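You operate a simulated robot arm through the tools that you are given. There is no shell and no other tool. Be economical: measure what you need, move in short steps, check, and stop when the job is done.

You are at the controls of a simulated robot arm. One attempt, no reset.

JOB
Switch the port box on, test its three keypads, unplug the dead one.
Fine: press Enter once on each plugged-in keypad; lay the dead one's plug on the glass plate; the other two stay plugged in; leave the yellow, orange, purple, teal and grey band keypads alone.

It is judged by the outcome, as a careful person would: the job done as asked, and still so three seconds after it is handed in. It fails if anything else is knocked over, pushed out of place, dropped, spilled or broken.

ROBOT AND FRAMES
A 6-joint arm with a two-finger parallel gripper, fixed in place. Base frame: the origin is at the foot of the arm, x ahead of it, y to its left, z up; the work surface is at about z = 0.75. Units: m, degrees, N and s.
With the tool pointing down near the work surface it reaches from about 0.36 to 0.82 m from the base axis. Its first joint turns from -166.0 to 166.0 degrees. Payload 3.91 kg.
Tool frame: the origin (TCP) lies between the finger pads and is the grasp point; the fingertips stand 0.03 m ahead of it; z points along the fingers, y is the line along which they close. The gripper opens to 0.11 m. The fingers are 0.02 m wide and 0.01 m thick; the gripper's body (0.048 by 0.112 m) begins 0.055 m behind the TCP.
Orientation is told as [roll, pitch, yaw] about the base's x, y, z axes, in that order, counted from this pose: with the fingers straight down and closing along the base's y, the tool's x points along the base's -x, its y along +y and its z along -z.

CONTROLS
- The arm moves only by the tool play_rows. Its argument "moves" is a list of rows, each an object (a shift or turn left out is 0, a gripper value left out holds the last) with "dr": the turn, a rotation vector about the tool's x, y, z in units of 45 degrees (1.0 is 45 degrees), a list of three; "xyz": the shift along the tool's x, y, z in units of 500 mm (1.0 is 500 mm), a list of three; "gripper": the opening in per cent of the stroke, from 0 (shut) to 100 (fully open). In form: [{"dr": [rx, ry, rz], "xyz": [x, y, z], "gripper": gripper}, ...]. A call has 1 to 10 rows; each row is the pose to reach, as a shift and turn from the pose commanded when the call began, along the tool's axes at that moment. A call with a number of a shift or a turn outside -1 to 1 is refused whole. A row lasts 0.2 s, in which the tool goes at most 0.05 m and 8.6 degrees; a call with a longer step from one row to the next is refused whole, and so is a gripper value outside its range. Where a pose cannot be reached the arm comes as near as it can. A force on the tool above 40 N (or 10 N above the force at the start of the call, whichever is more), or a blocked arm, ends the call early, and 0.2 s more pass. The fingers move at their own pace (about 0.045 m/s each) and stop on an object; they squeeze with about 35 N. The grip force told is the motor's: it shows also when the fingers shut on nothing. Time passes only in rows, and 0.2 s behind the last, so rows that repeat a pose let the fingers close. The reply holds the time, the measured pose of the TCP, the force on the tool along the base axes, the opening and the grip force, in the units named above and with some noise.
- Cameras (640 x 400 px; columns grow to the right, rows downward): "scene" is fixed at [0.0466, 0.6501, 1.3322]; the picture's right is [-0.72, -0.69, 0.00], its down [-0.68, 0.72, -0.13] and it looks along [0.09, -0.10, -0.99] (base axes); focal length 214 px, centre (320, 200). "wrist" rides on the gripper at [0.077, 0.007, -0.114] in the tool frame; the picture's right is [-0.09, 1.00, 0.00], its down [-0.80, -0.07, -0.59] and it looks along [-0.59, -0.05, 0.80] (tool axes); focal length 270 px, centre (320, 200). There is no depth. A picture from a camera that has moved, and an enlarged one, comes with that camera's place and axes in the base frame and with its lens.
- get_image(camera): a new picture of that camera. No time passes.
- lift_body(by): slides the trunk up (or, below 0, down) by that many m; the arm rides with it, the base frame stays. It gives what a move gives, with no picture.
- enlarge(camera, box): a new picture of the part [left, top, right, bottom] of that camera's present view, enlarged. No time passes.
- close_job(): hands the job in; it is judged then, once.

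Go step by step. Nothing tells you positions but the pictures and the camera data: compare them with the known pose of the tool, close in by small moves and look again before you grip or let go. The budget is 120 turns and 64 pictures, counting those below and the enlarged ones. Unless the task says otherwise, let go and move clear before handing in, and close with one line.

The tools are called after "Emit:" as a command line: name --argument value ..., lists and objects as JSON in quotes. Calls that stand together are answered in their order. play_rows: Moves the arm, as the interface text tells. Its arguments: {"type":"object","properties":{"moves":{"type":"array","items":{"type":"object","properties":{"dr":{"type":"array","items":{"type":"number"}},"xyz":{"type":"array","items":{"type":"number"}},"gripper":{"type":"number"}}}}},"required":["moves"]} The other tools are called the same way: lift_body (by) slides the trunk up or down; get_image (camera) takes a picture; enlarge (camera, box) takes an enlarged picture of a part of a camera's view; close_job () hands the job in.

At the start:

```text
time: 0.0
tcp_pos: [0.2675, 0.4252, 1.0906]
tool_rot: [0.0, 0.0, 0.1]
contact_force: [0.2, 0.1, 1.1]
width: 0.1103
grasp_force: 0.0
trunk travel left (down, up): [-0.475, 0.135]
```

scene: 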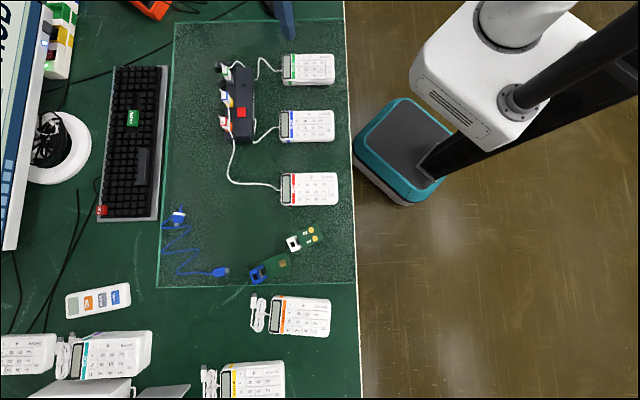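
wrist: 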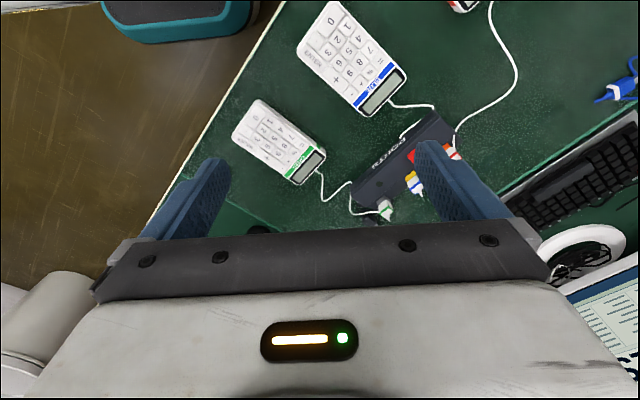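

The port box sits on a glass plate with three keypads (green, blue, red) plugged in. I'll look closer at the box and its keypads before moving.

Emit:
enlarge --camera "scene" --box '[200, 40, 350, 134]'

Emit:
enlarge --camera "scene" --box '[200, 110, 350, 204]'

Emit:
enlarge --camera "wrist" --box '[220, 0, 540, 200]'

```text
4.26 times, centred on (275, 87) of scene
camera zoom: at [0.0466, 0.6501, 1.3322], right [-0.72, -0.69, 0.0], down [-0.68, 0.72, -0.13], along [0.09, -0.1, -0.99], focal length 913 px, centre (512, 681)
```

zoom: 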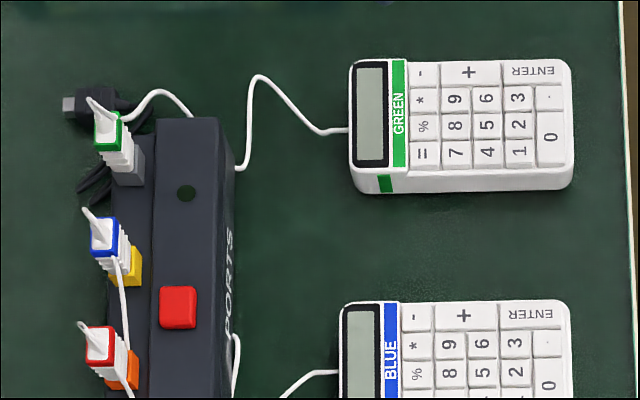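

```text
4.26 times, centred on (275, 157) of scene
camera zoom: at [0.0466, 0.6501, 1.3322], right [-0.72, -0.69, 0.0], down [-0.68, 0.72, -0.13], along [0.09, -0.1, -0.99], focal length 913 px, centre (512, 383)
```

zoom: 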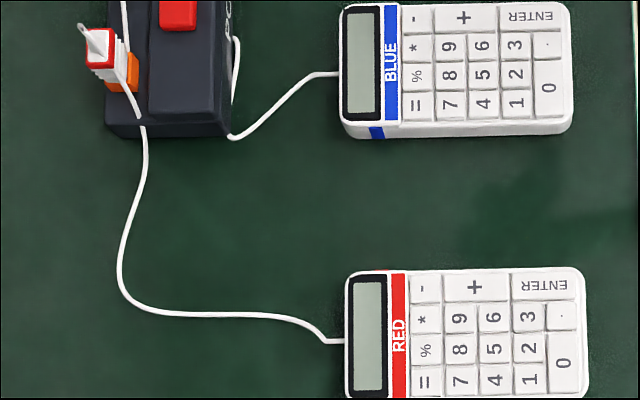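

```text
2.00 times, centred on (380, 100) of wrist
camera zoom: at [0.1895, 0.4306, 1.2057], right [0.09, 1.0, 0.0], down [0.8, -0.07, 0.59], along [0.59, -0.05, -0.8], focal length 541 px, centre (200, 400)
```

zoom: 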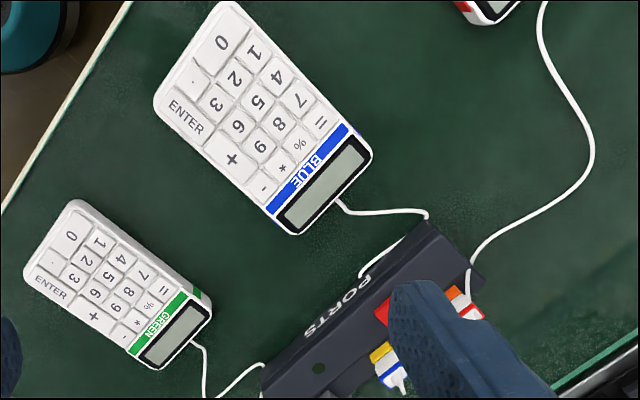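

The power button is at about (0.407, 0.568), and the Enter keys are near green (0.371, 0.286), blue (0.253, 0.414) and red (0.124, 0.535). First I'll move above the power button, yawed to line up with the box, with the fingers closed.

Emit:
play_rows --moves '[{"xyz": [-0.046, 0.047, 0.05], "dr": [0, 0, -0.16], "gripper": 0}, {"xyz": [-0.093, 0.095, 0.1], "dr": [0, 0, -0.32]}, {"xyz": [-0.14, 0.143, 0.15], "dr": [0, 0, -0.48]}, {"xyz": [-0.186, 0.19, 0.2], "dr": [0, 0, -0.64]}, {"xyz": [-0.233, 0.238, 0.26], "dr": [0, 0, -0.8]}, {"xyz": [-0.279, 0.286, 0.32], "dr": [0, 0, -0.97]}, {"xyz": [-0.279, 0.286, 0.36], "dr": [0, 0, -0.97]}, {"xyz": [-0.279, 0.286, 0.36], "dr": [0, 0, -0.97]}]'

Emit:
get_image --camera "wrist"

Emit:
get_image --camera "scene"

```text
time: 1.8
tcp_pos: [0.4061, 0.5682, 0.9098]
tool_rot: [-0.1, 0.0, 43.7]
contact_force: [-0.1, -0.2, 0.1]
width: 0.0
grasp_force: 34.5
trunk travel left (down, up): [-0.475, 0.135]
```

```text
58 pictures are left
camera wrist: at [0.345, 0.5185, 1.025], right [-0.63, 0.78, 0.0], down [0.63, 0.5, 0.59], along [0.46, 0.37, -0.8], focal length 270 px, centre (320, 200)
```

wrist: 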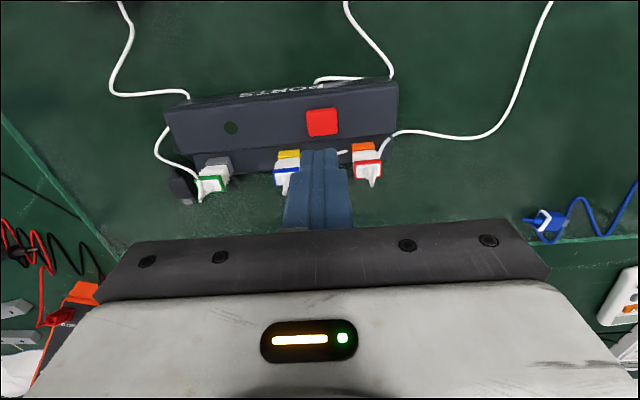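

```text
57 pictures are left
```

scene: 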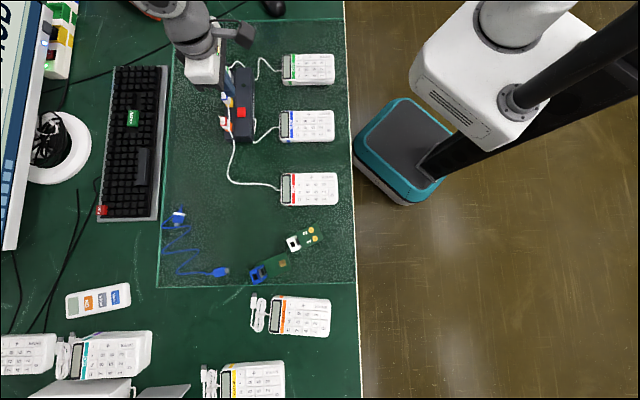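

The tool is almost exactly over the button, which I triangulate to about (0.409, 0.570, 0.795). I'll come down to just above it and check.

Emit:
play_rows --moves '[{"xyz": [-0.007, 0, 0.05]}, {"xyz": [-0.007, 0, 0.1]}, {"xyz": [-0.007, 0, 0.13]}, {"xyz": [-0.007, 0, 0.13]}]'

Emit:
get_image --camera "wrist"

```text
time: 2.8
tcp_pos: [0.4096, 0.5689, 0.845]
tool_rot: [0.0, 0.1, 43.7]
contact_force: [0.3, -0.1, -0.1]
width: 0.0001
grasp_force: 34.6
trunk travel left (down, up): [-0.475, 0.135]
```

```text
56 pictures are left
camera wrist: at [0.348, 0.5207, 0.9603], right [-0.62, 0.78, 0.0], down [0.63, 0.5, 0.59], along [0.46, 0.37, -0.8], focal length 270 px, centre (320, 200)
```

wrist: 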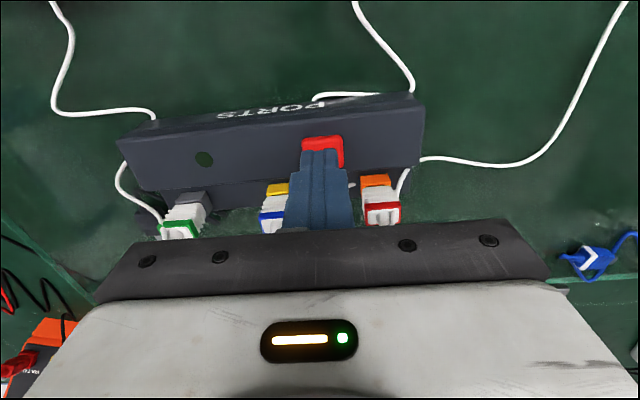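

The fingers are right above the button. I'll press in small steps until contact force appears.

Emit:
play_rows --moves '[{"xyz": [-0.003, 0.004, 0.016]}, {"xyz": [-0.003, 0.004, 0.026]}, {"xyz": [-0.003, 0.004, 0.032]}, {"xyz": [-0.003, 0.004, 0.036]}, {"xyz": [-0.003, 0.004, 0.04]}]'

Emit:
enlarge --camera "scene" --box '[200, 40, 350, 134]'

```text
time: 4.0
tcp_pos: [0.4099, 0.5709, 0.8287]
tool_rot: [0.1, -0.3, 43.7]
contact_force: [1.2, -3.3, 21.6]
width: 0.0001
grasp_force: 35.0
trunk travel left (down, up): [-0.475, 0.135]
```

```text
4.26 times, centred on (275, 87) of scene
camera zoom: at [0.0466, 0.6501, 1.3322], right [-0.72, -0.69, 0.0], down [-0.68, 0.72, -0.13], along [0.09, -0.1, -0.99], focal length 913 px, centre (512, 681)
```

zoom: 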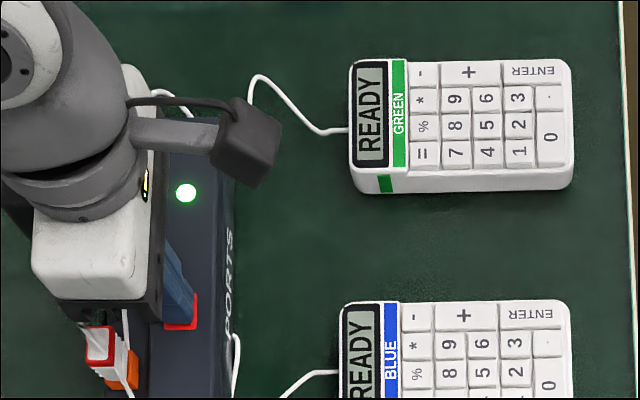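

The box is on: the LED is green and the displays read READY. I'll lift off, part the fingers slightly so a single 10 mm finger can press, and move above blue's Enter.

Emit:
play_rows --moves '[{"xyz": [0, 0, -0.08]}, {"xyz": [0, 0, -0.16], "gripper": 27}, {"xyz": [0.09, -0.01, -0.16]}, {"xyz": [0.18, -0.02, -0.16]}, {"xyz": [0.27, -0.03, -0.16]}, {"xyz": [0.36, -0.04, -0.14]}, {"xyz": [0.443, -0.05, -0.1]}, {"xyz": [0.443, -0.05, -0.04]}, {"xyz": [0.443, -0.05, -0.04]}]'

Emit:
get_image --camera "wrist"

Emit:
enlarge --camera "scene" --box '[230, 40, 380, 134]'

```text
time: 6.0
tcp_pos: [0.2657, 0.4014, 0.846]
tool_rot: [0.0, 0.0, 43.7]
contact_force: [0.6, 0.6, 0.0]
width: 0.0297
grasp_force: 0.0
trunk travel left (down, up): [-0.475, 0.135]
```

```text
54 pictures are left
camera wrist: at [0.2054, 0.3519, 0.9611], right [-0.62, 0.78, 0.0], down [0.63, 0.5, 0.59], along [0.46, 0.37, -0.8], focal length 270 px, centre (320, 200)
```

wrist: 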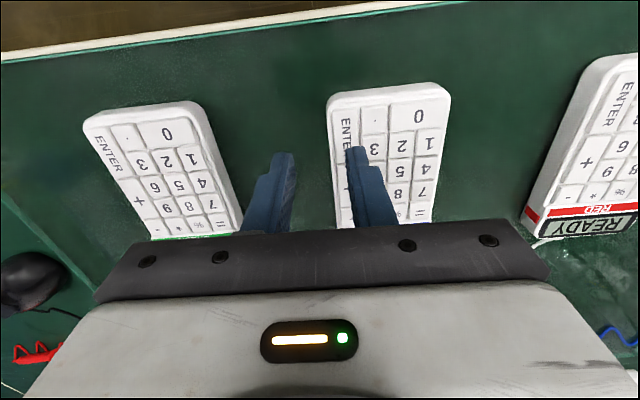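

```text
4.26 times, centred on (305, 87) of scene
camera zoom: at [0.0466, 0.6501, 1.3322], right [-0.72, -0.69, 0.0], down [-0.68, 0.72, -0.13], along [0.09, -0.1, -0.99], focal length 913 px, centre (384, 681)
```

zoom: 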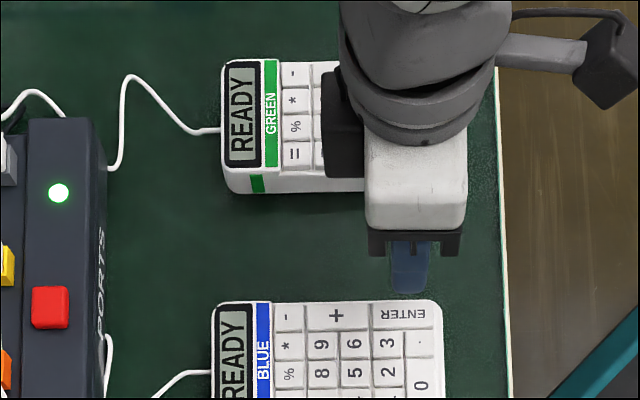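

The finger sits just above blue's Enter. I'll zoom in on the wrist view to find the key borders before pressing.

Emit:
enlarge --camera "wrist" --box '[290, 80, 450, 180]'

```text
4.00 times, centred on (370, 130) of wrist
camera zoom: at [0.2054, 0.3519, 0.9611], right [-0.62, 0.78, 0.0], down [0.63, 0.5, 0.59], along [0.46, 0.37, -0.8], focal length 1081 px, centre (120, 480)
```

zoom: 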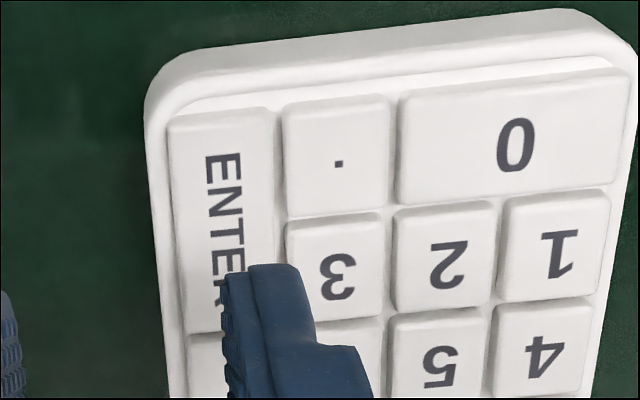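

The Enter key is centred about 2.5 mm to the -y side of the finger. I'll correct for that and press slowly.

Emit:
play_rows --moves '[{"xyz": [0, -0.005, 0.03]}, {"xyz": [0, -0.005, 0.056]}, {"xyz": [0, -0.005, 0.062]}, {"xyz": [0, -0.005, 0.068]}, {"xyz": [0, -0.005, 0.072]}, {"xyz": [0, -0.005, 0.076]}]'

Emit:
enlarge --camera "scene" --box '[230, 90, 380, 184]'

```text
time: 7.4
tcp_pos: [0.2672, 0.3987, 0.8086]
tool_rot: [0.0, 0.0, 43.7]
contact_force: [1.0, -0.2, 0.7]
width: 0.0294
grasp_force: 0.1
trunk travel left (down, up): [-0.475, 0.135]
```

```text
4.26 times, centred on (305, 137) of scene
camera zoom: at [0.0466, 0.6501, 1.3322], right [-0.72, -0.69, 0.0], down [-0.68, 0.72, -0.13], along [0.09, -0.1, -0.99], focal length 913 px, centre (384, 468)
```

zoom: 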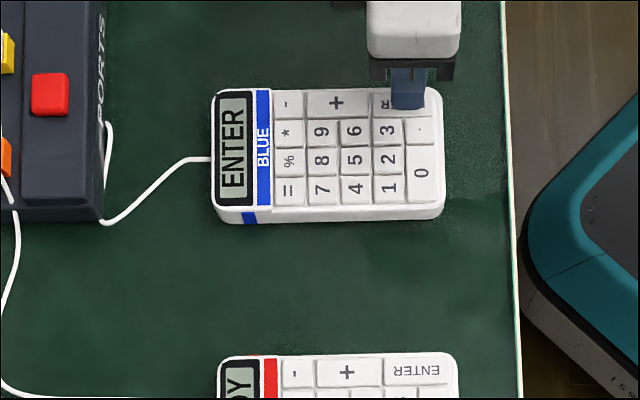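

Blue shows ENTER, so it works. I'll lift and move by the computed offset to red's Enter.

Emit:
play_rows --moves '[{"xyz": [0, 0, -0.05]}, {"xyz": [0, 0, -0.1]}, {"xyz": [0.005, 0.09, -0.1]}, {"xyz": [0.01, 0.18, -0.1]}, {"xyz": [0.015, 0.27, -0.1]}, {"xyz": [0.021, 0.3546, -0.1]}, {"xyz": [0.021, 0.3546, -0.076]}, {"xyz": [0.021, 0.3546, -0.076]}]'

Emit:
enlarge --camera "wrist" --box '[290, 80, 450, 180]'

Emit:
enlarge --camera "scene" --box '[230, 110, 380, 204]'

```text
time: 9.2
tcp_pos: [0.1361, 0.5187, 0.846]
tool_rot: [0.1, 0.0, 43.7]
contact_force: [-0.2, -0.5, -0.1]
width: 0.0296
grasp_force: 0.1
trunk travel left (down, up): [-0.475, 0.135]
```

```text
4.00 times, centred on (370, 130) of wrist
camera zoom: at [0.0753, 0.4709, 0.9611], right [-0.62, 0.78, 0.0], down [0.63, 0.5, 0.59], along [0.46, 0.37, -0.8], focal length 1081 px, centre (120, 480)
```

zoom: 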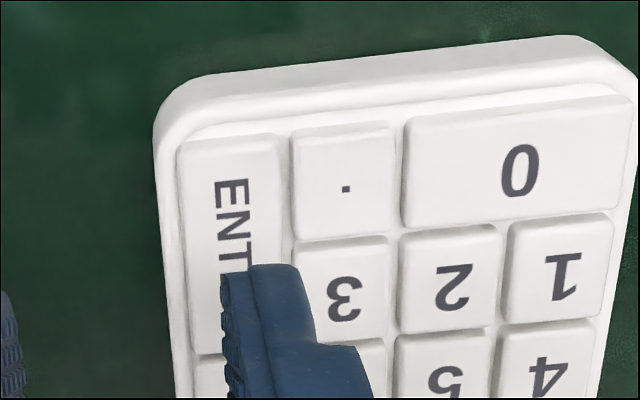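

```text
4.26 times, centred on (305, 157) of scene
camera zoom: at [0.0466, 0.6501, 1.3322], right [-0.72, -0.69, 0.0], down [-0.68, 0.72, -0.13], along [0.09, -0.1, -0.99], focal length 913 px, centre (384, 383)
```

zoom: 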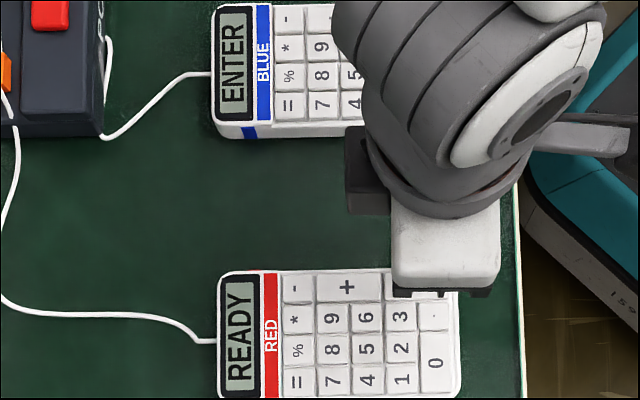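

The finger is nearly over red's Enter. I'll make a small correction and press the same way.

Emit:
play_rows --moves '[{"xyz": [-0.008, -0.003, 0.03]}, {"xyz": [-0.008, -0.003, 0.056]}, {"xyz": [-0.008, -0.003, 0.062]}, {"xyz": [-0.008, -0.003, 0.068]}, {"xyz": [-0.008, -0.003, 0.072]}, {"xyz": [-0.008, -0.003, 0.076]}]'

Emit:
enlarge --camera "scene" --box '[230, 110, 380, 204]'

Emit:
enlarge --camera "wrist" --box '[290, 80, 450, 180]'

```text
time: 10.6
tcp_pos: [0.1411, 0.5226, 0.8091]
tool_rot: [0.0, 0.0, 43.7]
contact_force: [0.7, 1.0, 0.4]
width: 0.0295
grasp_force: 0.0
trunk travel left (down, up): [-0.475, 0.135]
```

```text
4.26 times, centred on (305, 157) of scene
camera zoom: at [0.0466, 0.6501, 1.3322], right [-0.72, -0.69, 0.0], down [-0.68, 0.72, -0.13], along [0.09, -0.1, -0.99], focal length 913 px, centre (384, 383)
```

zoom: 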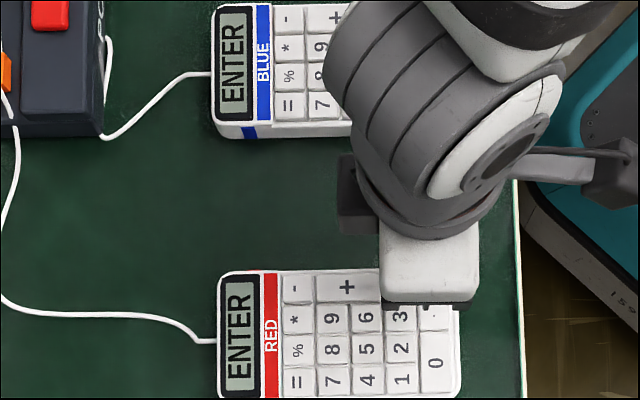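

```text
4.00 times, centred on (370, 130) of wrist
camera zoom: at [0.0805, 0.4734, 0.9233], right [-0.62, 0.78, 0.0], down [0.63, 0.5, 0.59], along [0.46, 0.37, -0.8], focal length 1081 px, centre (120, 480)
```

zoom: 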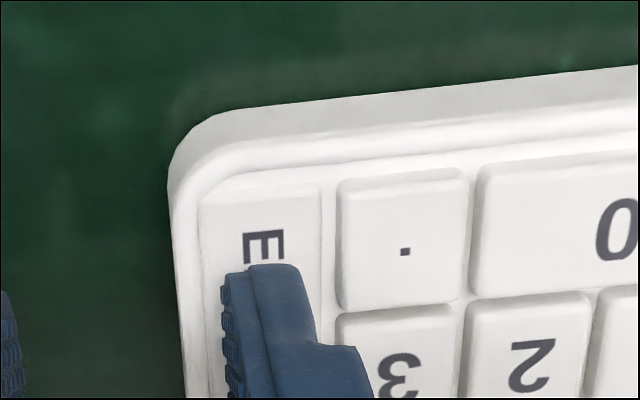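

Red works too. Next I'll test green.

Emit:
play_rows --moves '[{"xyz": [0, 0, -0.06]}, {"xyz": [0, -0.02, -0.12]}, {"xyz": [0, -0.11, -0.12]}, {"xyz": [0, -0.2, -0.12]}, {"xyz": [0, -0.3, -0.12]}, {"xyz": [0, -0.4, -0.12]}, {"xyz": [0, -0.5, -0.12]}, {"xyz": [0, -0.6, -0.12]}, {"xyz": [0, -0.7, -0.12]}, {"xyz": [0, -0.7, -0.076]}]'

Emit:
enlarge --camera "wrist" --box '[290, 80, 450, 180]'

Emit:
enlarge --camera "scene" --box '[200, 40, 350, 134]'

```text
time: 12.8
tcp_pos: [0.3825, 0.2665, 0.846]
tool_rot: [0.0, 0.0, 43.7]
contact_force: [0.4, -0.5, -0.6]
width: 0.0297
grasp_force: 0.0
trunk travel left (down, up): [-0.475, 0.135]
```

```text
4.00 times, centred on (370, 130) of wrist
camera zoom: at [0.3216, 0.2186, 0.9605], right [-0.63, 0.78, 0.0], down [0.63, 0.5, 0.59], along [0.46, 0.37, -0.8], focal length 1081 px, centre (120, 480)
```

zoom: 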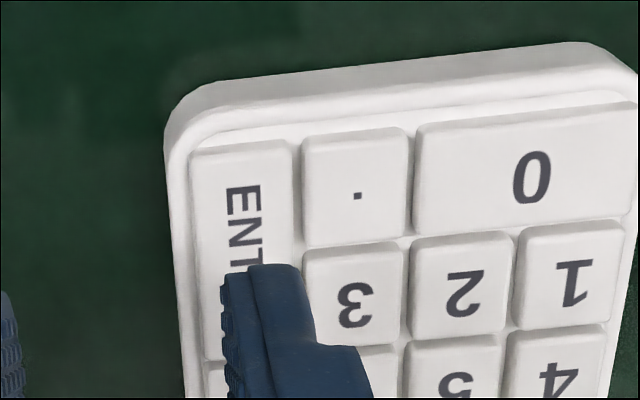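

```text
4.26 times, centred on (275, 87) of scene
camera zoom: at [0.0466, 0.6501, 1.3322], right [-0.72, -0.69, 0.0], down [-0.68, 0.72, -0.13], along [0.09, -0.1, -0.99], focal length 913 px, centre (512, 681)
```

zoom: 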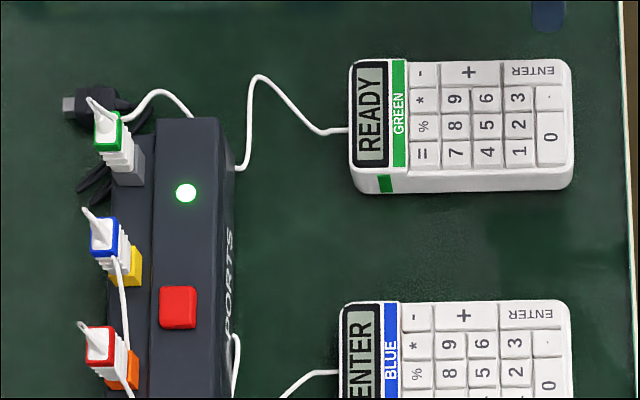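

The finger is above green's Enter. I'll press with a small correction.

Emit:
play_rows --moves '[{"xyz": [-0.009, 0.002, 0.03]}, {"xyz": [-0.009, 0.002, 0.056]}, {"xyz": [-0.009, 0.002, 0.062]}, {"xyz": [-0.009, 0.002, 0.068]}, {"xyz": [-0.009, 0.002, 0.072]}, {"xyz": [-0.009, 0.002, 0.076]}]'

Emit:
enlarge --camera "scene" --box '[200, 40, 350, 134]'

```text
time: 14.2
tcp_pos: [0.3848, 0.2735, 0.8079]
tool_rot: [0.0, 0.0, 43.6]
contact_force: [-1.1, 0.9, 1.5]
width: 0.0297
grasp_force: 0.9
trunk travel left (down, up): [-0.475, 0.135]
```

```text
4.26 times, centred on (275, 87) of scene
camera zoom: at [0.0466, 0.6501, 1.3322], right [-0.72, -0.69, 0.0], down [-0.68, 0.72, -0.13], along [0.09, -0.1, -0.99], focal length 913 px, centre (512, 681)
```

zoom: 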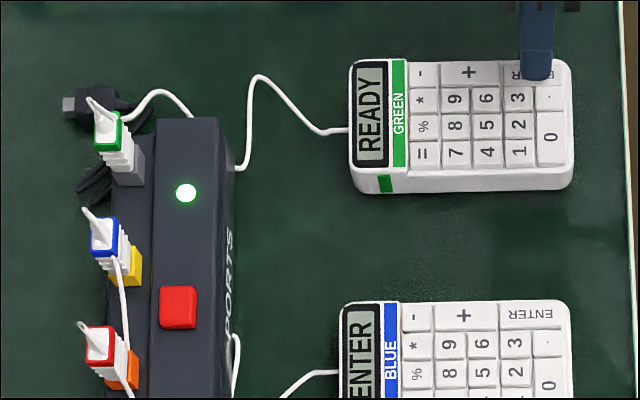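

Green still reads READY. Without releasing, I'll check the key is really down by pressing a little deeper.

Emit:
play_rows --moves '[{"xyz": [0, 0, 0.003]}, {"xyz": [0, 0, 0.006]}, {"xyz": [0, 0, 0.006]}]'

Emit:
enlarge --camera "scene" --box '[270, 40, 350, 90]'

Emit:
enlarge --camera "wrist" --box '[290, 80, 450, 180]'

```text
time: 15.0
tcp_pos: [0.3857, 0.272, 0.8088]
tool_rot: [0.0, -0.3, 43.8]
contact_force: [2.0, 1.2, 36.4]
width: 0.0292
grasp_force: 0.1
trunk travel left (down, up): [-0.475, 0.135]
```

```text
8.00 times, centred on (310, 65) of scene
camera zoom: at [0.0466, 0.6501, 1.3322], right [-0.72, -0.69, 0.0], down [-0.68, 0.72, -0.13], along [0.09, -0.1, -0.99], focal length 1716 px, centre (400, 1280)
```

zoom: 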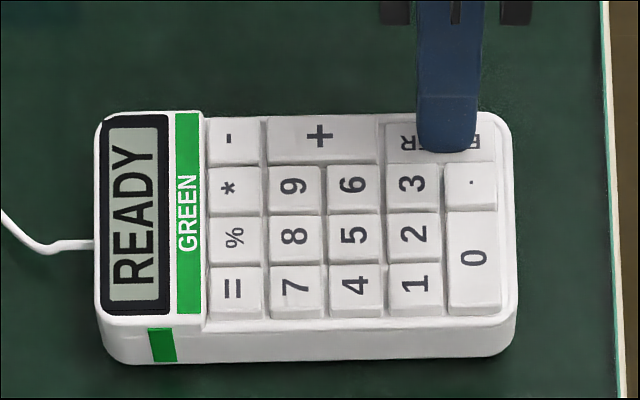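

```text
4.00 times, centred on (370, 130) of wrist
camera zoom: at [0.3241, 0.2238, 0.9221], right [-0.62, 0.78, 0.0], down [0.63, 0.5, 0.6], along [0.47, 0.37, -0.8], focal length 1081 px, centre (120, 480)
```

zoom: 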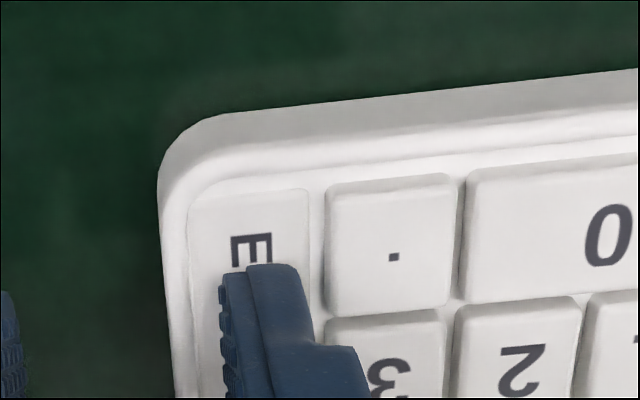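

Green's Enter is fully bottomed at 36 N and the display still says READY, so green is the dead one. I'll lift clear and move above its plug, near (0.508, 0.523), to look at it and its cable.

Emit:
play_rows --moves '[{"xyz": [0, 0, -0.08]}, {"xyz": [0, 0, -0.16], "gripper": 45}, {"xyz": [-0.08, 0.03, -0.2]}, {"xyz": [-0.16, 0.06, -0.24]}, {"xyz": [-0.24, 0.09, -0.25]}, {"xyz": [-0.32, 0.12, -0.25]}, {"xyz": [-0.4, 0.15, -0.25]}, {"xyz": [-0.47, 0.18, -0.25]}, {"xyz": [-0.512, 0.205, -0.25]}, {"xyz": [-0.512, 0.205, -0.25]}]'

Emit:
get_image --camera "wrist"

Emit:
enlarge --camera "wrist" --box '[200, 80, 440, 230]'

Emit:
enlarge --camera "scene" --box '[200, 40, 350, 134]'

```text
time: 17.2
tcp_pos: [0.5008, 0.5248, 0.9295]
tool_rot: [0.0, 0.0, 43.8]
contact_force: [-0.1, 0.0, -0.1]
width: 0.0493
grasp_force: 0.1
trunk travel left (down, up): [-0.475, 0.135]
```

```text
41 pictures are left
camera wrist: at [0.44, 0.4755, 1.045], right [-0.62, 0.78, 0.0], down [0.63, 0.5, 0.59], along [0.46, 0.37, -0.8], focal length 270 px, centre (320, 200)
```

wrist: 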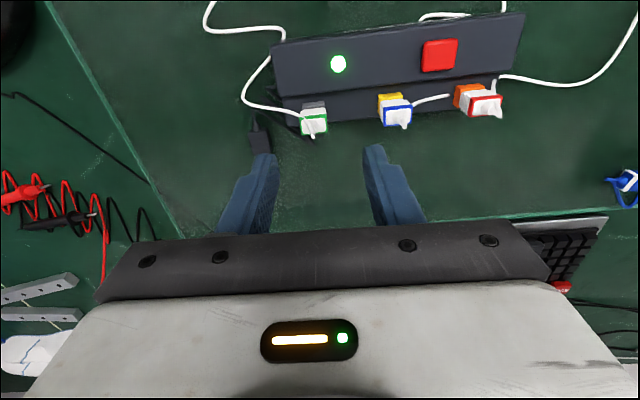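

```text
2.67 times, centred on (320, 155) of wrist
camera zoom: at [0.44, 0.4755, 1.045], right [-0.62, 0.78, 0.0], down [0.63, 0.5, 0.59], along [0.46, 0.37, -0.8], focal length 721 px, centre (320, 320)
```

zoom: 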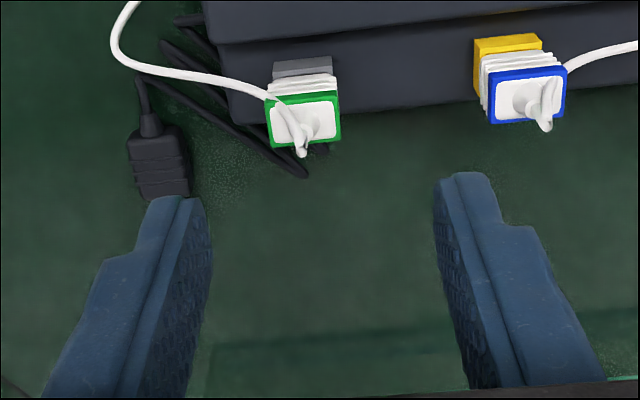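

```text
4.26 times, centred on (275, 87) of scene
camera zoom: at [0.0466, 0.6501, 1.3322], right [-0.72, -0.69, 0.0], down [-0.68, 0.72, -0.13], along [0.09, -0.1, -0.99], focal length 913 px, centre (512, 681)
```

zoom: 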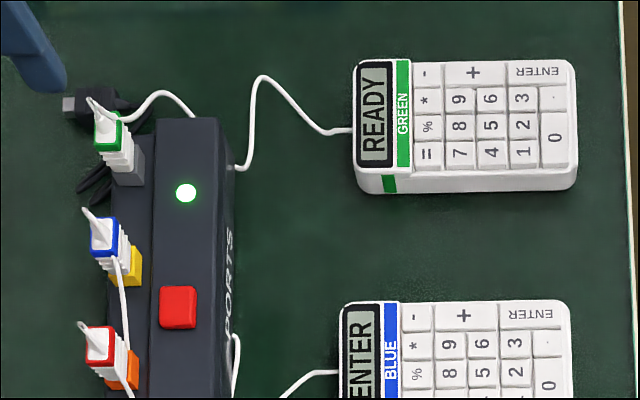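

The green plug stands upright in the grey port, with its top at about (0.509, 0.524, 0.823), and its green cable runs off to the left end. I'll centre over it and descend partway.

Emit:
play_rows --moves '[{"xyz": [-0.01, -0.012, 0.05]}, {"xyz": [-0.01, -0.012, 0.11]}, {"xyz": [-0.01, -0.012, 0.11]}]'

Emit:
enlarge --camera "wrist" --box '[200, 80, 440, 230]'

Emit:
enlarge --camera "scene" --box '[190, 40, 290, 102]'

```text
time: 18.0
tcp_pos: [0.5091, 0.5238, 0.8746]
tool_rot: [0.0, 0.0, 43.6]
contact_force: [0.1, 0.2, 0.1]
width: 0.0493
grasp_force: 0.0
trunk travel left (down, up): [-0.475, 0.135]
```

```text
2.67 times, centred on (320, 155) of wrist
camera zoom: at [0.4487, 0.4752, 0.9891], right [-0.62, 0.78, 0.0], down [0.63, 0.5, 0.59], along [0.46, 0.37, -0.8], focal length 721 px, centre (320, 320)
```

zoom: 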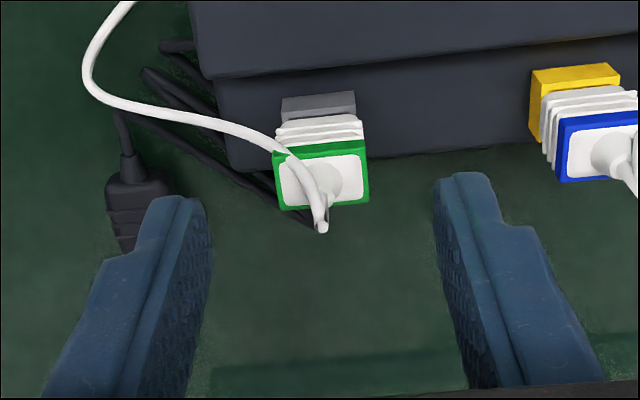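

```text
6.40 times, centred on (240, 71) of scene
camera zoom: at [0.0466, 0.6501, 1.3322], right [-0.72, -0.69, 0.0], down [-0.68, 0.72, -0.13], along [0.09, -0.1, -0.99], focal length 1373 px, centre (832, 1026)
```

zoom: 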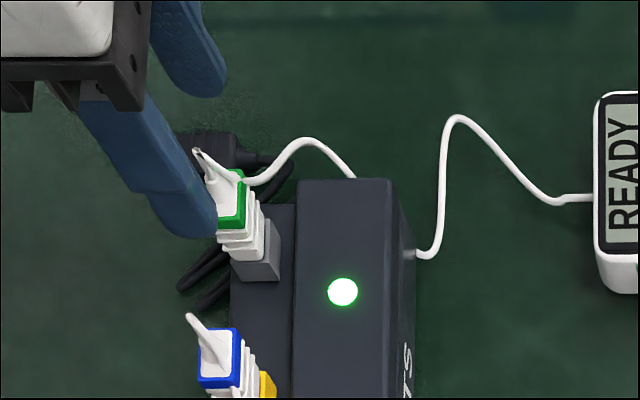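

The fingers straddle the plug well. I'll descend around it in small steps, then check before gripping.

Emit:
play_rows --moves '[{"xyz": [0, 0.002, 0.04]}, {"xyz": [0, 0.002, 0.07]}, {"xyz": [0, 0.002, 0.09]}, {"xyz": [0, 0.002, 0.104]}, {"xyz": [0, 0.002, 0.104]}]'

Emit:
enlarge --camera "wrist" --box '[200, 80, 440, 230]'

Emit:
enlarge --camera "scene" --box '[190, 40, 290, 102]'

```text
time: 19.2
tcp_pos: [0.5078, 0.5234, 0.8221]
tool_rot: [0.1, -0.1, 43.7]
contact_force: [0.2, -0.5, 0.3]
width: 0.0494
grasp_force: 0.0
trunk travel left (down, up): [-0.475, 0.135]
```

```text
2.67 times, centred on (320, 155) of wrist
camera zoom: at [0.447, 0.475, 0.9371], right [-0.62, 0.78, 0.0], down [0.63, 0.5, 0.59], along [0.46, 0.37, -0.8], focal length 721 px, centre (320, 320)
```

zoom: 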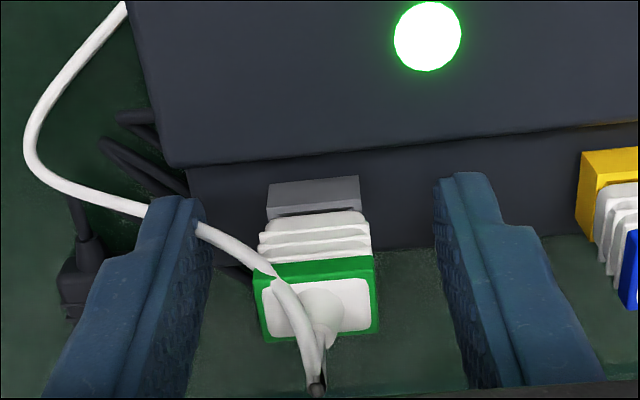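

```text
6.40 times, centred on (240, 71) of scene
camera zoom: at [0.0466, 0.6501, 1.3322], right [-0.72, -0.69, 0.0], down [-0.68, 0.72, -0.13], along [0.09, -0.1, -0.99], focal length 1373 px, centre (832, 1026)
```

zoom: 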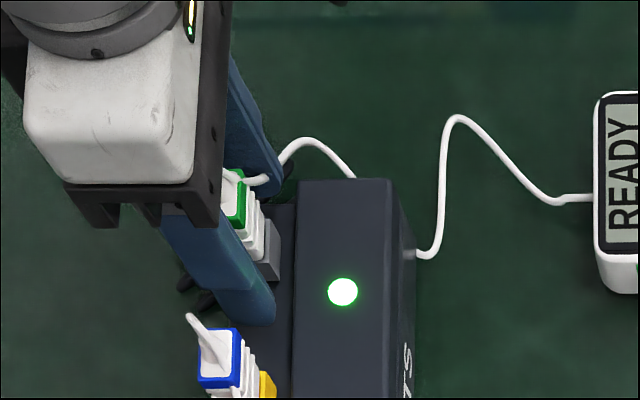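

The fingers straddle the plug at the right depth. Closing now.

Emit:
play_rows --moves '[{"gripper": 0}, {"gripper": 0}, {"gripper": 0}, {"gripper": 0}]'

Emit:
enlarge --camera "wrist" --box '[200, 80, 440, 230]'

```text
time: 20.2
tcp_pos: [0.5081, 0.522, 0.8224]
tool_rot: [0.0, 0.0, 43.6]
contact_force: [4.1, -3.5, 0.7]
width: 0.0208
grasp_force: 35.0
trunk travel left (down, up): [-0.475, 0.135]
```

```text
2.67 times, centred on (320, 155) of wrist
camera zoom: at [0.4473, 0.4746, 0.9372], right [-0.62, 0.78, 0.0], down [0.63, 0.5, 0.59], along [0.46, 0.37, -0.8], focal length 721 px, centre (320, 320)
```

zoom: 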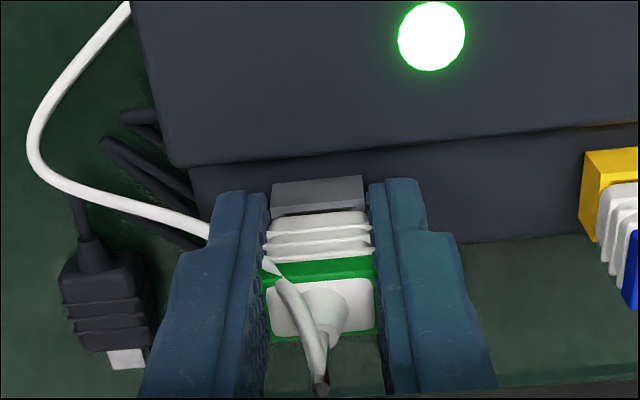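

Gripped at 21 mm. I'll ease off the side load and pull straight up slowly.

Emit:
play_rows --moves '[{"xyz": [0, -0.002, -0.003]}, {"xyz": [0, -0.002, -0.008]}, {"xyz": [0, -0.002, -0.013]}, {"xyz": [0, -0.002, -0.02]}, {"xyz": [0, -0.002, -0.03]}, {"xyz": [0, -0.002, -0.045]}, {"xyz": [0, -0.002, -0.06]}]'

Emit:
get_image --camera "wrist"

Emit:
enlarge --camera "scene" --box '[190, 40, 290, 102]'

```text
time: 21.8
tcp_pos: [0.5085, 0.5204, 0.8532]
tool_rot: [0.0, 0.0, 43.7]
contact_force: [-0.2, 1.6, 0.5]
width: 0.0209
grasp_force: 35.1
trunk travel left (down, up): [-0.475, 0.135]
```

```text
33 pictures are left
camera wrist: at [0.4468, 0.4731, 0.9683], right [-0.62, 0.78, 0.0], down [0.63, 0.5, 0.59], along [0.46, 0.37, -0.8], focal length 270 px, centre (320, 200)
```

wrist: 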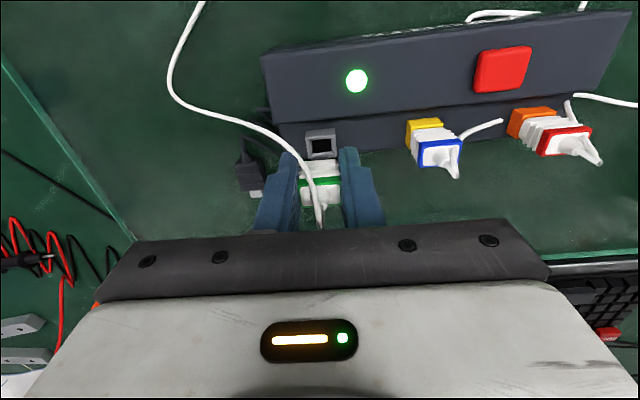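

```text
6.40 times, centred on (240, 71) of scene
camera zoom: at [0.0466, 0.6501, 1.3322], right [-0.72, -0.69, 0.0], down [-0.68, 0.72, -0.13], along [0.09, -0.1, -0.99], focal length 1373 px, centre (832, 1026)
```

zoom: 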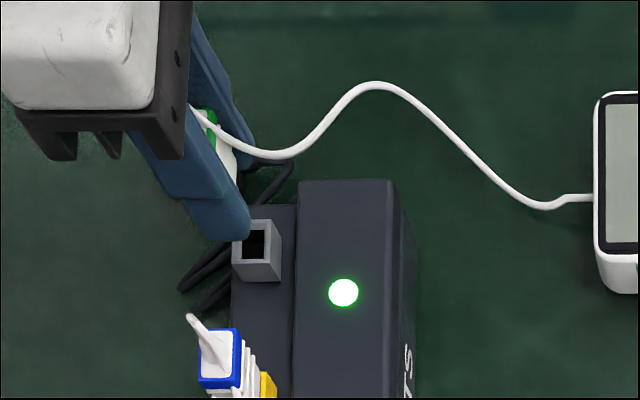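

The plug is out, green's display is blank, and blue and red still look seated. I'll carry it to clear glass near (0.565, 0.380) and start tilting it so it can be laid on its side.

Emit:
play_rows --moves '[{"xyz": [0, 0, -0.08]}, {"xyz": [0.02, -0.06, -0.1]}, {"xyz": [0.05, -0.14, -0.1]}, {"xyz": [0.08, -0.21, -0.1], "dr": [0, 0.17, 0]}, {"xyz": [0.112, -0.281, -0.1], "dr": [0, 0.34, 0]}, {"xyz": [0.112, -0.281, -0.1], "dr": [0, 0.51, 0]}, {"xyz": [0.112, -0.281, -0.1], "dr": [0, 0.68, 0]}, {"xyz": [0.112, -0.281, -0.1], "dr": [0, 0.85, 0]}, {"xyz": [0.112, -0.281, -0.1], "dr": [0, 1.0, 0]}, {"xyz": [0.112, -0.281, -0.1], "dr": [0, 1.0, 0]}]'

Emit:
get_image --camera "wrist"

Emit:
get_image --camera "scene"

```text
time: 24.0
tcp_pos: [0.5473, 0.3699, 0.8983]
tool_rot: [0.0, 45.0, 43.7]
contact_force: [1.1, 1.0, -0.3]
width: 0.0206
grasp_force: 35.4
out of reach, approached as far as the arm can: row 9, 10
trunk travel left (down, up): [-0.475, 0.135]
```

```text
31 pictures are left
camera wrist: at [0.561, 0.3917, 1.0338], right [-0.64, 0.76, -0.06], down [0.76, 0.63, -0.14], along [-0.07, -0.14, -0.99], focal length 270 px, centre (320, 200)
```

wrist: 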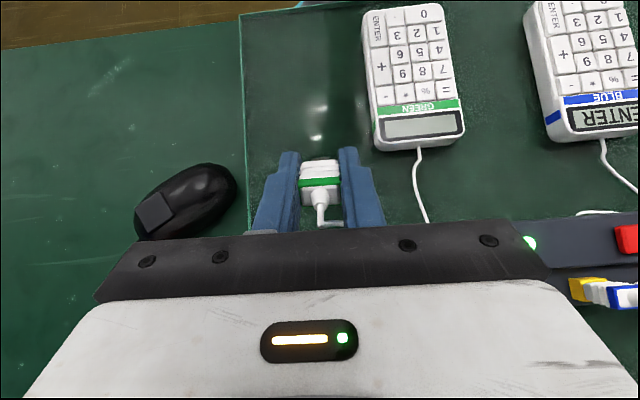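

```text
30 pictures are left
```

scene: 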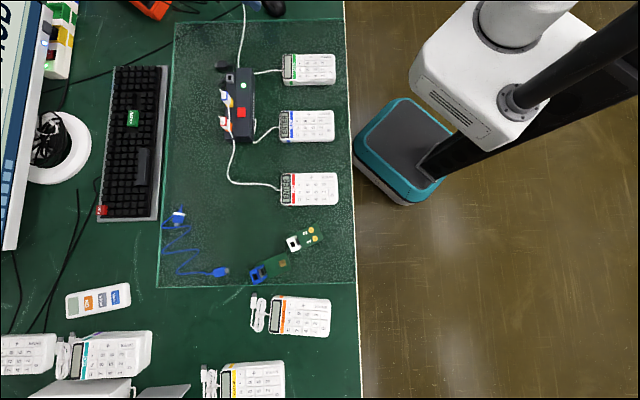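

The plug is now tilted 45° over free glass, about 88 mm inside the plate edge, and the arm is near its reach limit. I'll lower while pulling slightly inward.

Emit:
play_rows --moves '[{"xyz": [-0.02, 0, 0.055]}, {"xyz": [-0.045, 0, 0.105]}, {"xyz": [-0.0707, 0, 0.1556]}, {"xyz": [-0.0707, 0, 0.1556]}]'

```text
time: 25.0
tcp_pos: [0.5265, 0.3474, 0.8173]
tool_rot: [0.0, 45.0, 43.7]
contact_force: [-0.8, 0.0, -0.3]
width: 0.0206
grasp_force: 35.1
trunk travel left (down, up): [-0.475, 0.135]
```

Reached without trouble. Now I'll tilt a further 20° toward horizontal at this height and look.

Emit:
play_rows --moves '[{"dr": [0, 0.15, 0]}, {"dr": [0, 0.3, 0]}, {"dr": [0, 0.44, 0]}, {"dr": [0, 0.44, 0]}]'

Emit:
get_image --camera "wrist"

Emit:
enlarge --camera "scene" --box '[200, 0, 350, 94]'

```text
time: 26.0
tcp_pos: [0.4819, 0.311, 0.8104]
tool_rot: [0.0, 64.8, 43.7]
contact_force: [-0.1, 0.5, -0.2]
width: 0.0207
grasp_force: 35.0
out of reach, approached as far as the arm can: row 2, 3, 4
trunk travel left (down, up): [-0.475, 0.135]
```

```text
29 pictures are left
camera wrist: at [0.5278, 0.3646, 0.9291], right [-0.66, 0.75, -0.08], down [0.68, 0.56, -0.47], along [-0.31, -0.37, -0.88], focal length 270 px, centre (320, 200)
```

wrist: 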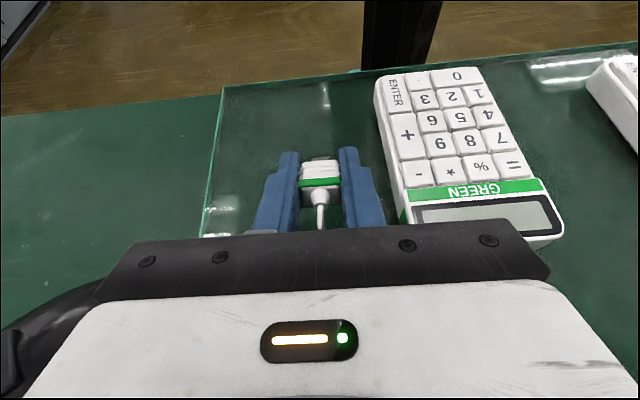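

```text
4.26 times, centred on (275, 47) of scene
camera zoom: at [0.0466, 0.6501, 1.3322], right [-0.72, -0.69, 0.0], down [-0.68, 0.72, -0.13], along [0.09, -0.1, -0.99], focal length 913 px, centre (512, 851)
```

zoom: 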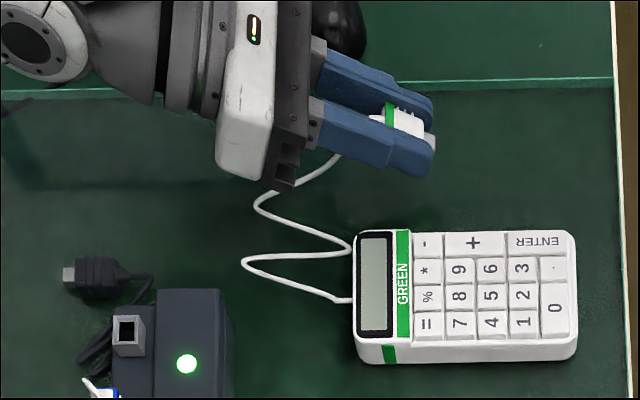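

The plug is tilted 65° over bare glass beside the green keypad, with about 3 cm side clearance and the mouse clear. I'll lower it to just above the glass.

Emit:
play_rows --moves '[{"xyz": [-0.015, 0, 0.014]}, {"xyz": [-0.03, 0, 0.028]}, {"xyz": [-0.038, 0, 0.036]}, {"xyz": [-0.038, 0, 0.036]}]'

Emit:
enlarge --camera "wrist" --box '[200, 80, 440, 230]'

Emit:
enlarge --camera "scene" --box '[200, 0, 350, 94]'

```text
time: 27.0
tcp_pos: [0.4763, 0.3066, 0.7862]
tool_rot: [0.0, 64.7, 43.6]
contact_force: [-0.7, 0.0, 0.6]
width: 0.021
grasp_force: 34.7
trunk travel left (down, up): [-0.475, 0.135]
```

```text
2.67 times, centred on (320, 155) of wrist
camera zoom: at [0.5225, 0.3598, 0.9038], right [-0.66, 0.75, -0.08], down [0.68, 0.56, -0.47], along [-0.31, -0.37, -0.88], focal length 721 px, centre (320, 320)
```

zoom: 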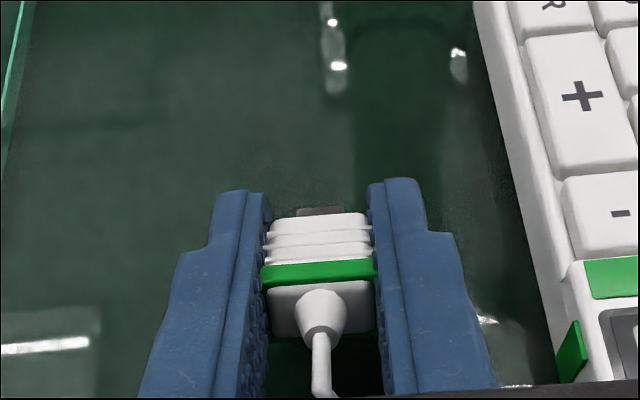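

```text
4.26 times, centred on (275, 47) of scene
camera zoom: at [0.0466, 0.6501, 1.3322], right [-0.72, -0.69, 0.0], down [-0.68, 0.72, -0.13], along [0.09, -0.1, -0.99], focal length 913 px, centre (512, 851)
```

zoom: 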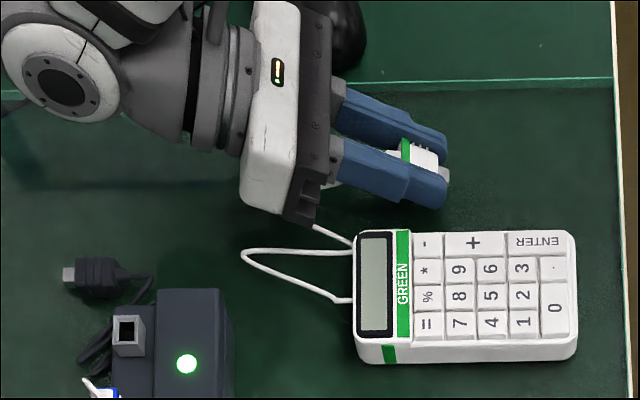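

The plug is a centimetre or so above the glass. I'll keep lowering in 2 mm steps until contact.

Emit:
play_rows --moves '[{"xyz": [-0.0036, 0, 0.0017]}, {"xyz": [-0.0072, 0, 0.0034]}, {"xyz": [-0.0108, 0, 0.0051]}, {"xyz": [-0.0145, 0, 0.0068]}]'

```text
time: 28.0
tcp_pos: [0.4759, 0.3068, 0.7802]
tool_rot: [0.0, 64.9, 43.6]
contact_force: [-1.2, 2.6, 18.8]
width: 0.0208
grasp_force: 35.1
trunk travel left (down, up): [-0.475, 0.135]
```

The plug touches the glass. I'll relax slightly, open gently and look.

Emit:
play_rows --moves '[{"xyz": [0.0036, 0, -0.0017]}, {"xyz": [0.0036, 0, -0.0017], "gripper": 24}, {"xyz": [0.0036, 0, -0.0017], "gripper": 32}, {"xyz": [0.0036, 0, -0.0017], "gripper": 40}, {"xyz": [0.0036, 0, -0.0017], "gripper": 40}, {"xyz": [0.0036, 0, -0.0017], "gripper": 40}]'

Emit:
enlarge --camera "wrist" --box '[200, 80, 440, 230]'

Emit:
enlarge --camera "scene" --box '[200, 0, 350, 94]'

```text
time: 29.4
tcp_pos: [0.476, 0.306, 0.7798]
tool_rot: [-0.1, 64.8, 43.7]
contact_force: [-2.5, 8.5, 12.1]
width: 0.0416
grasp_force: 0.0
trunk travel left (down, up): [-0.475, 0.135]
```

```text
2.67 times, centred on (320, 155) of wrist
camera zoom: at [0.5219, 0.3593, 0.8985], right [-0.66, 0.75, -0.08], down [0.68, 0.56, -0.47], along [-0.31, -0.37, -0.88], focal length 721 px, centre (320, 320)
```

zoom: 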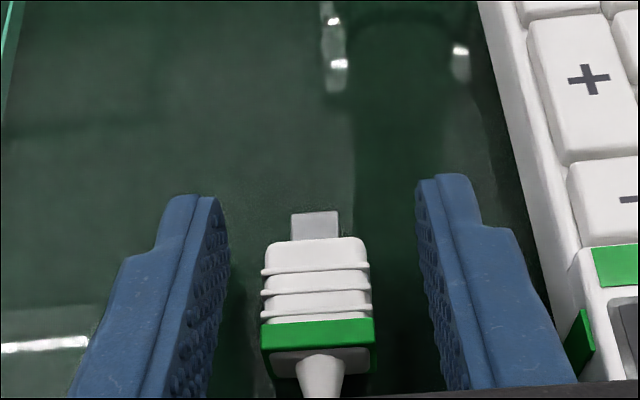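

```text
4.26 times, centred on (275, 47) of scene
camera zoom: at [0.0466, 0.6501, 1.3322], right [-0.72, -0.69, 0.0], down [-0.68, 0.72, -0.13], along [0.09, -0.1, -0.99], focal length 913 px, centre (512, 851)
```

zoom: 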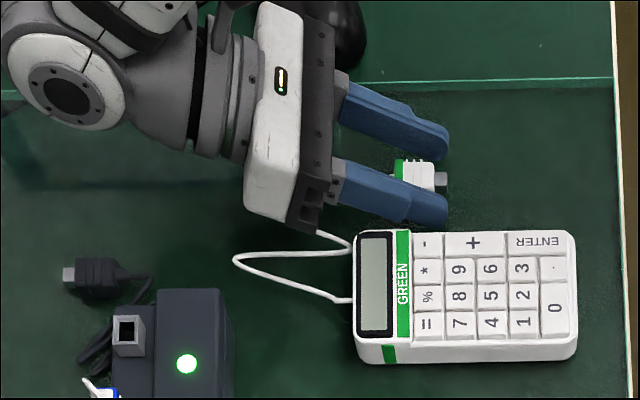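

The plug lies flat on the glass between the fingers. I'll lift straight up and clear.

Emit:
play_rows --moves '[{"xyz": [0.018, 0, -0.0085]}, {"xyz": [0.054, 0, -0.025]}, {"xyz": [0.1, 0, -0.046], "dr": [0, -0.1, 0]}, {"xyz": [0.15, 0, -0.07], "dr": [0, -0.28, 0]}, {"xyz": [0.2, 0, -0.093], "dr": [0, -0.46, 0]}, {"xyz": [0.25, 0, -0.117], "dr": [0, -0.64, 0]}, {"xyz": [0.29, 0, -0.135], "dr": [0, -0.82, 0]}, {"xyz": [0.29, 0, -0.135], "dr": [0, -1.0, 0]}]'

Emit:
get_image --camera "scene"

Emit:
get_image --camera "wrist"

```text
time: 31.2
tcp_pos: [0.4778, 0.3046, 0.94]
tool_rot: [0.0, 19.7, 43.7]
contact_force: [-0.8, 0.0, 0.3]
width: 0.0439
grasp_force: 0.1
trunk travel left (down, up): [-0.475, 0.135]
```

```text
23 pictures are left
```

scene: 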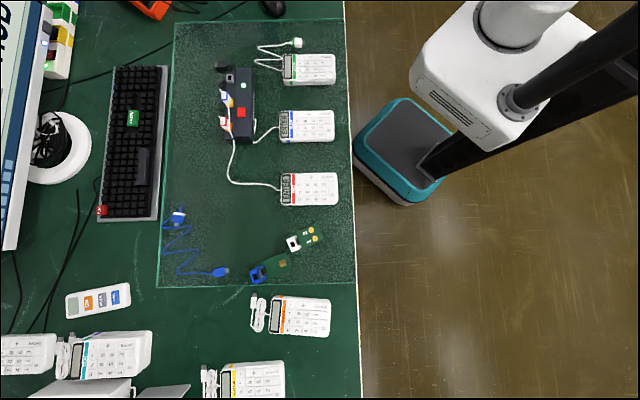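

```text
22 pictures are left
camera wrist: at [0.4472, 0.2859, 1.0736], right [-0.63, 0.78, -0.03], down [0.74, 0.61, 0.29], along [0.24, 0.16, -0.96], focal length 270 px, centre (320, 200)
```

wrist: 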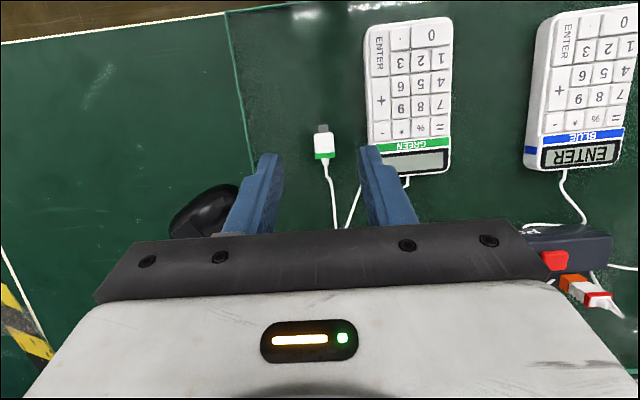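

The green plug lies on the glass, the blue and red keypads are still plugged in and showing ENTER, and the arm is clear. I'll hand it in.

Emit:
close_job

```text
The job is handed in.
```

The port box is on and I pressed Enter once on each of its three keypads. Blue and red responded and are still plugged in. Green was dead, so I unplugged it and laid its plug on the glass plate; pressing it hard shifted that keypad about 2–3 mm.
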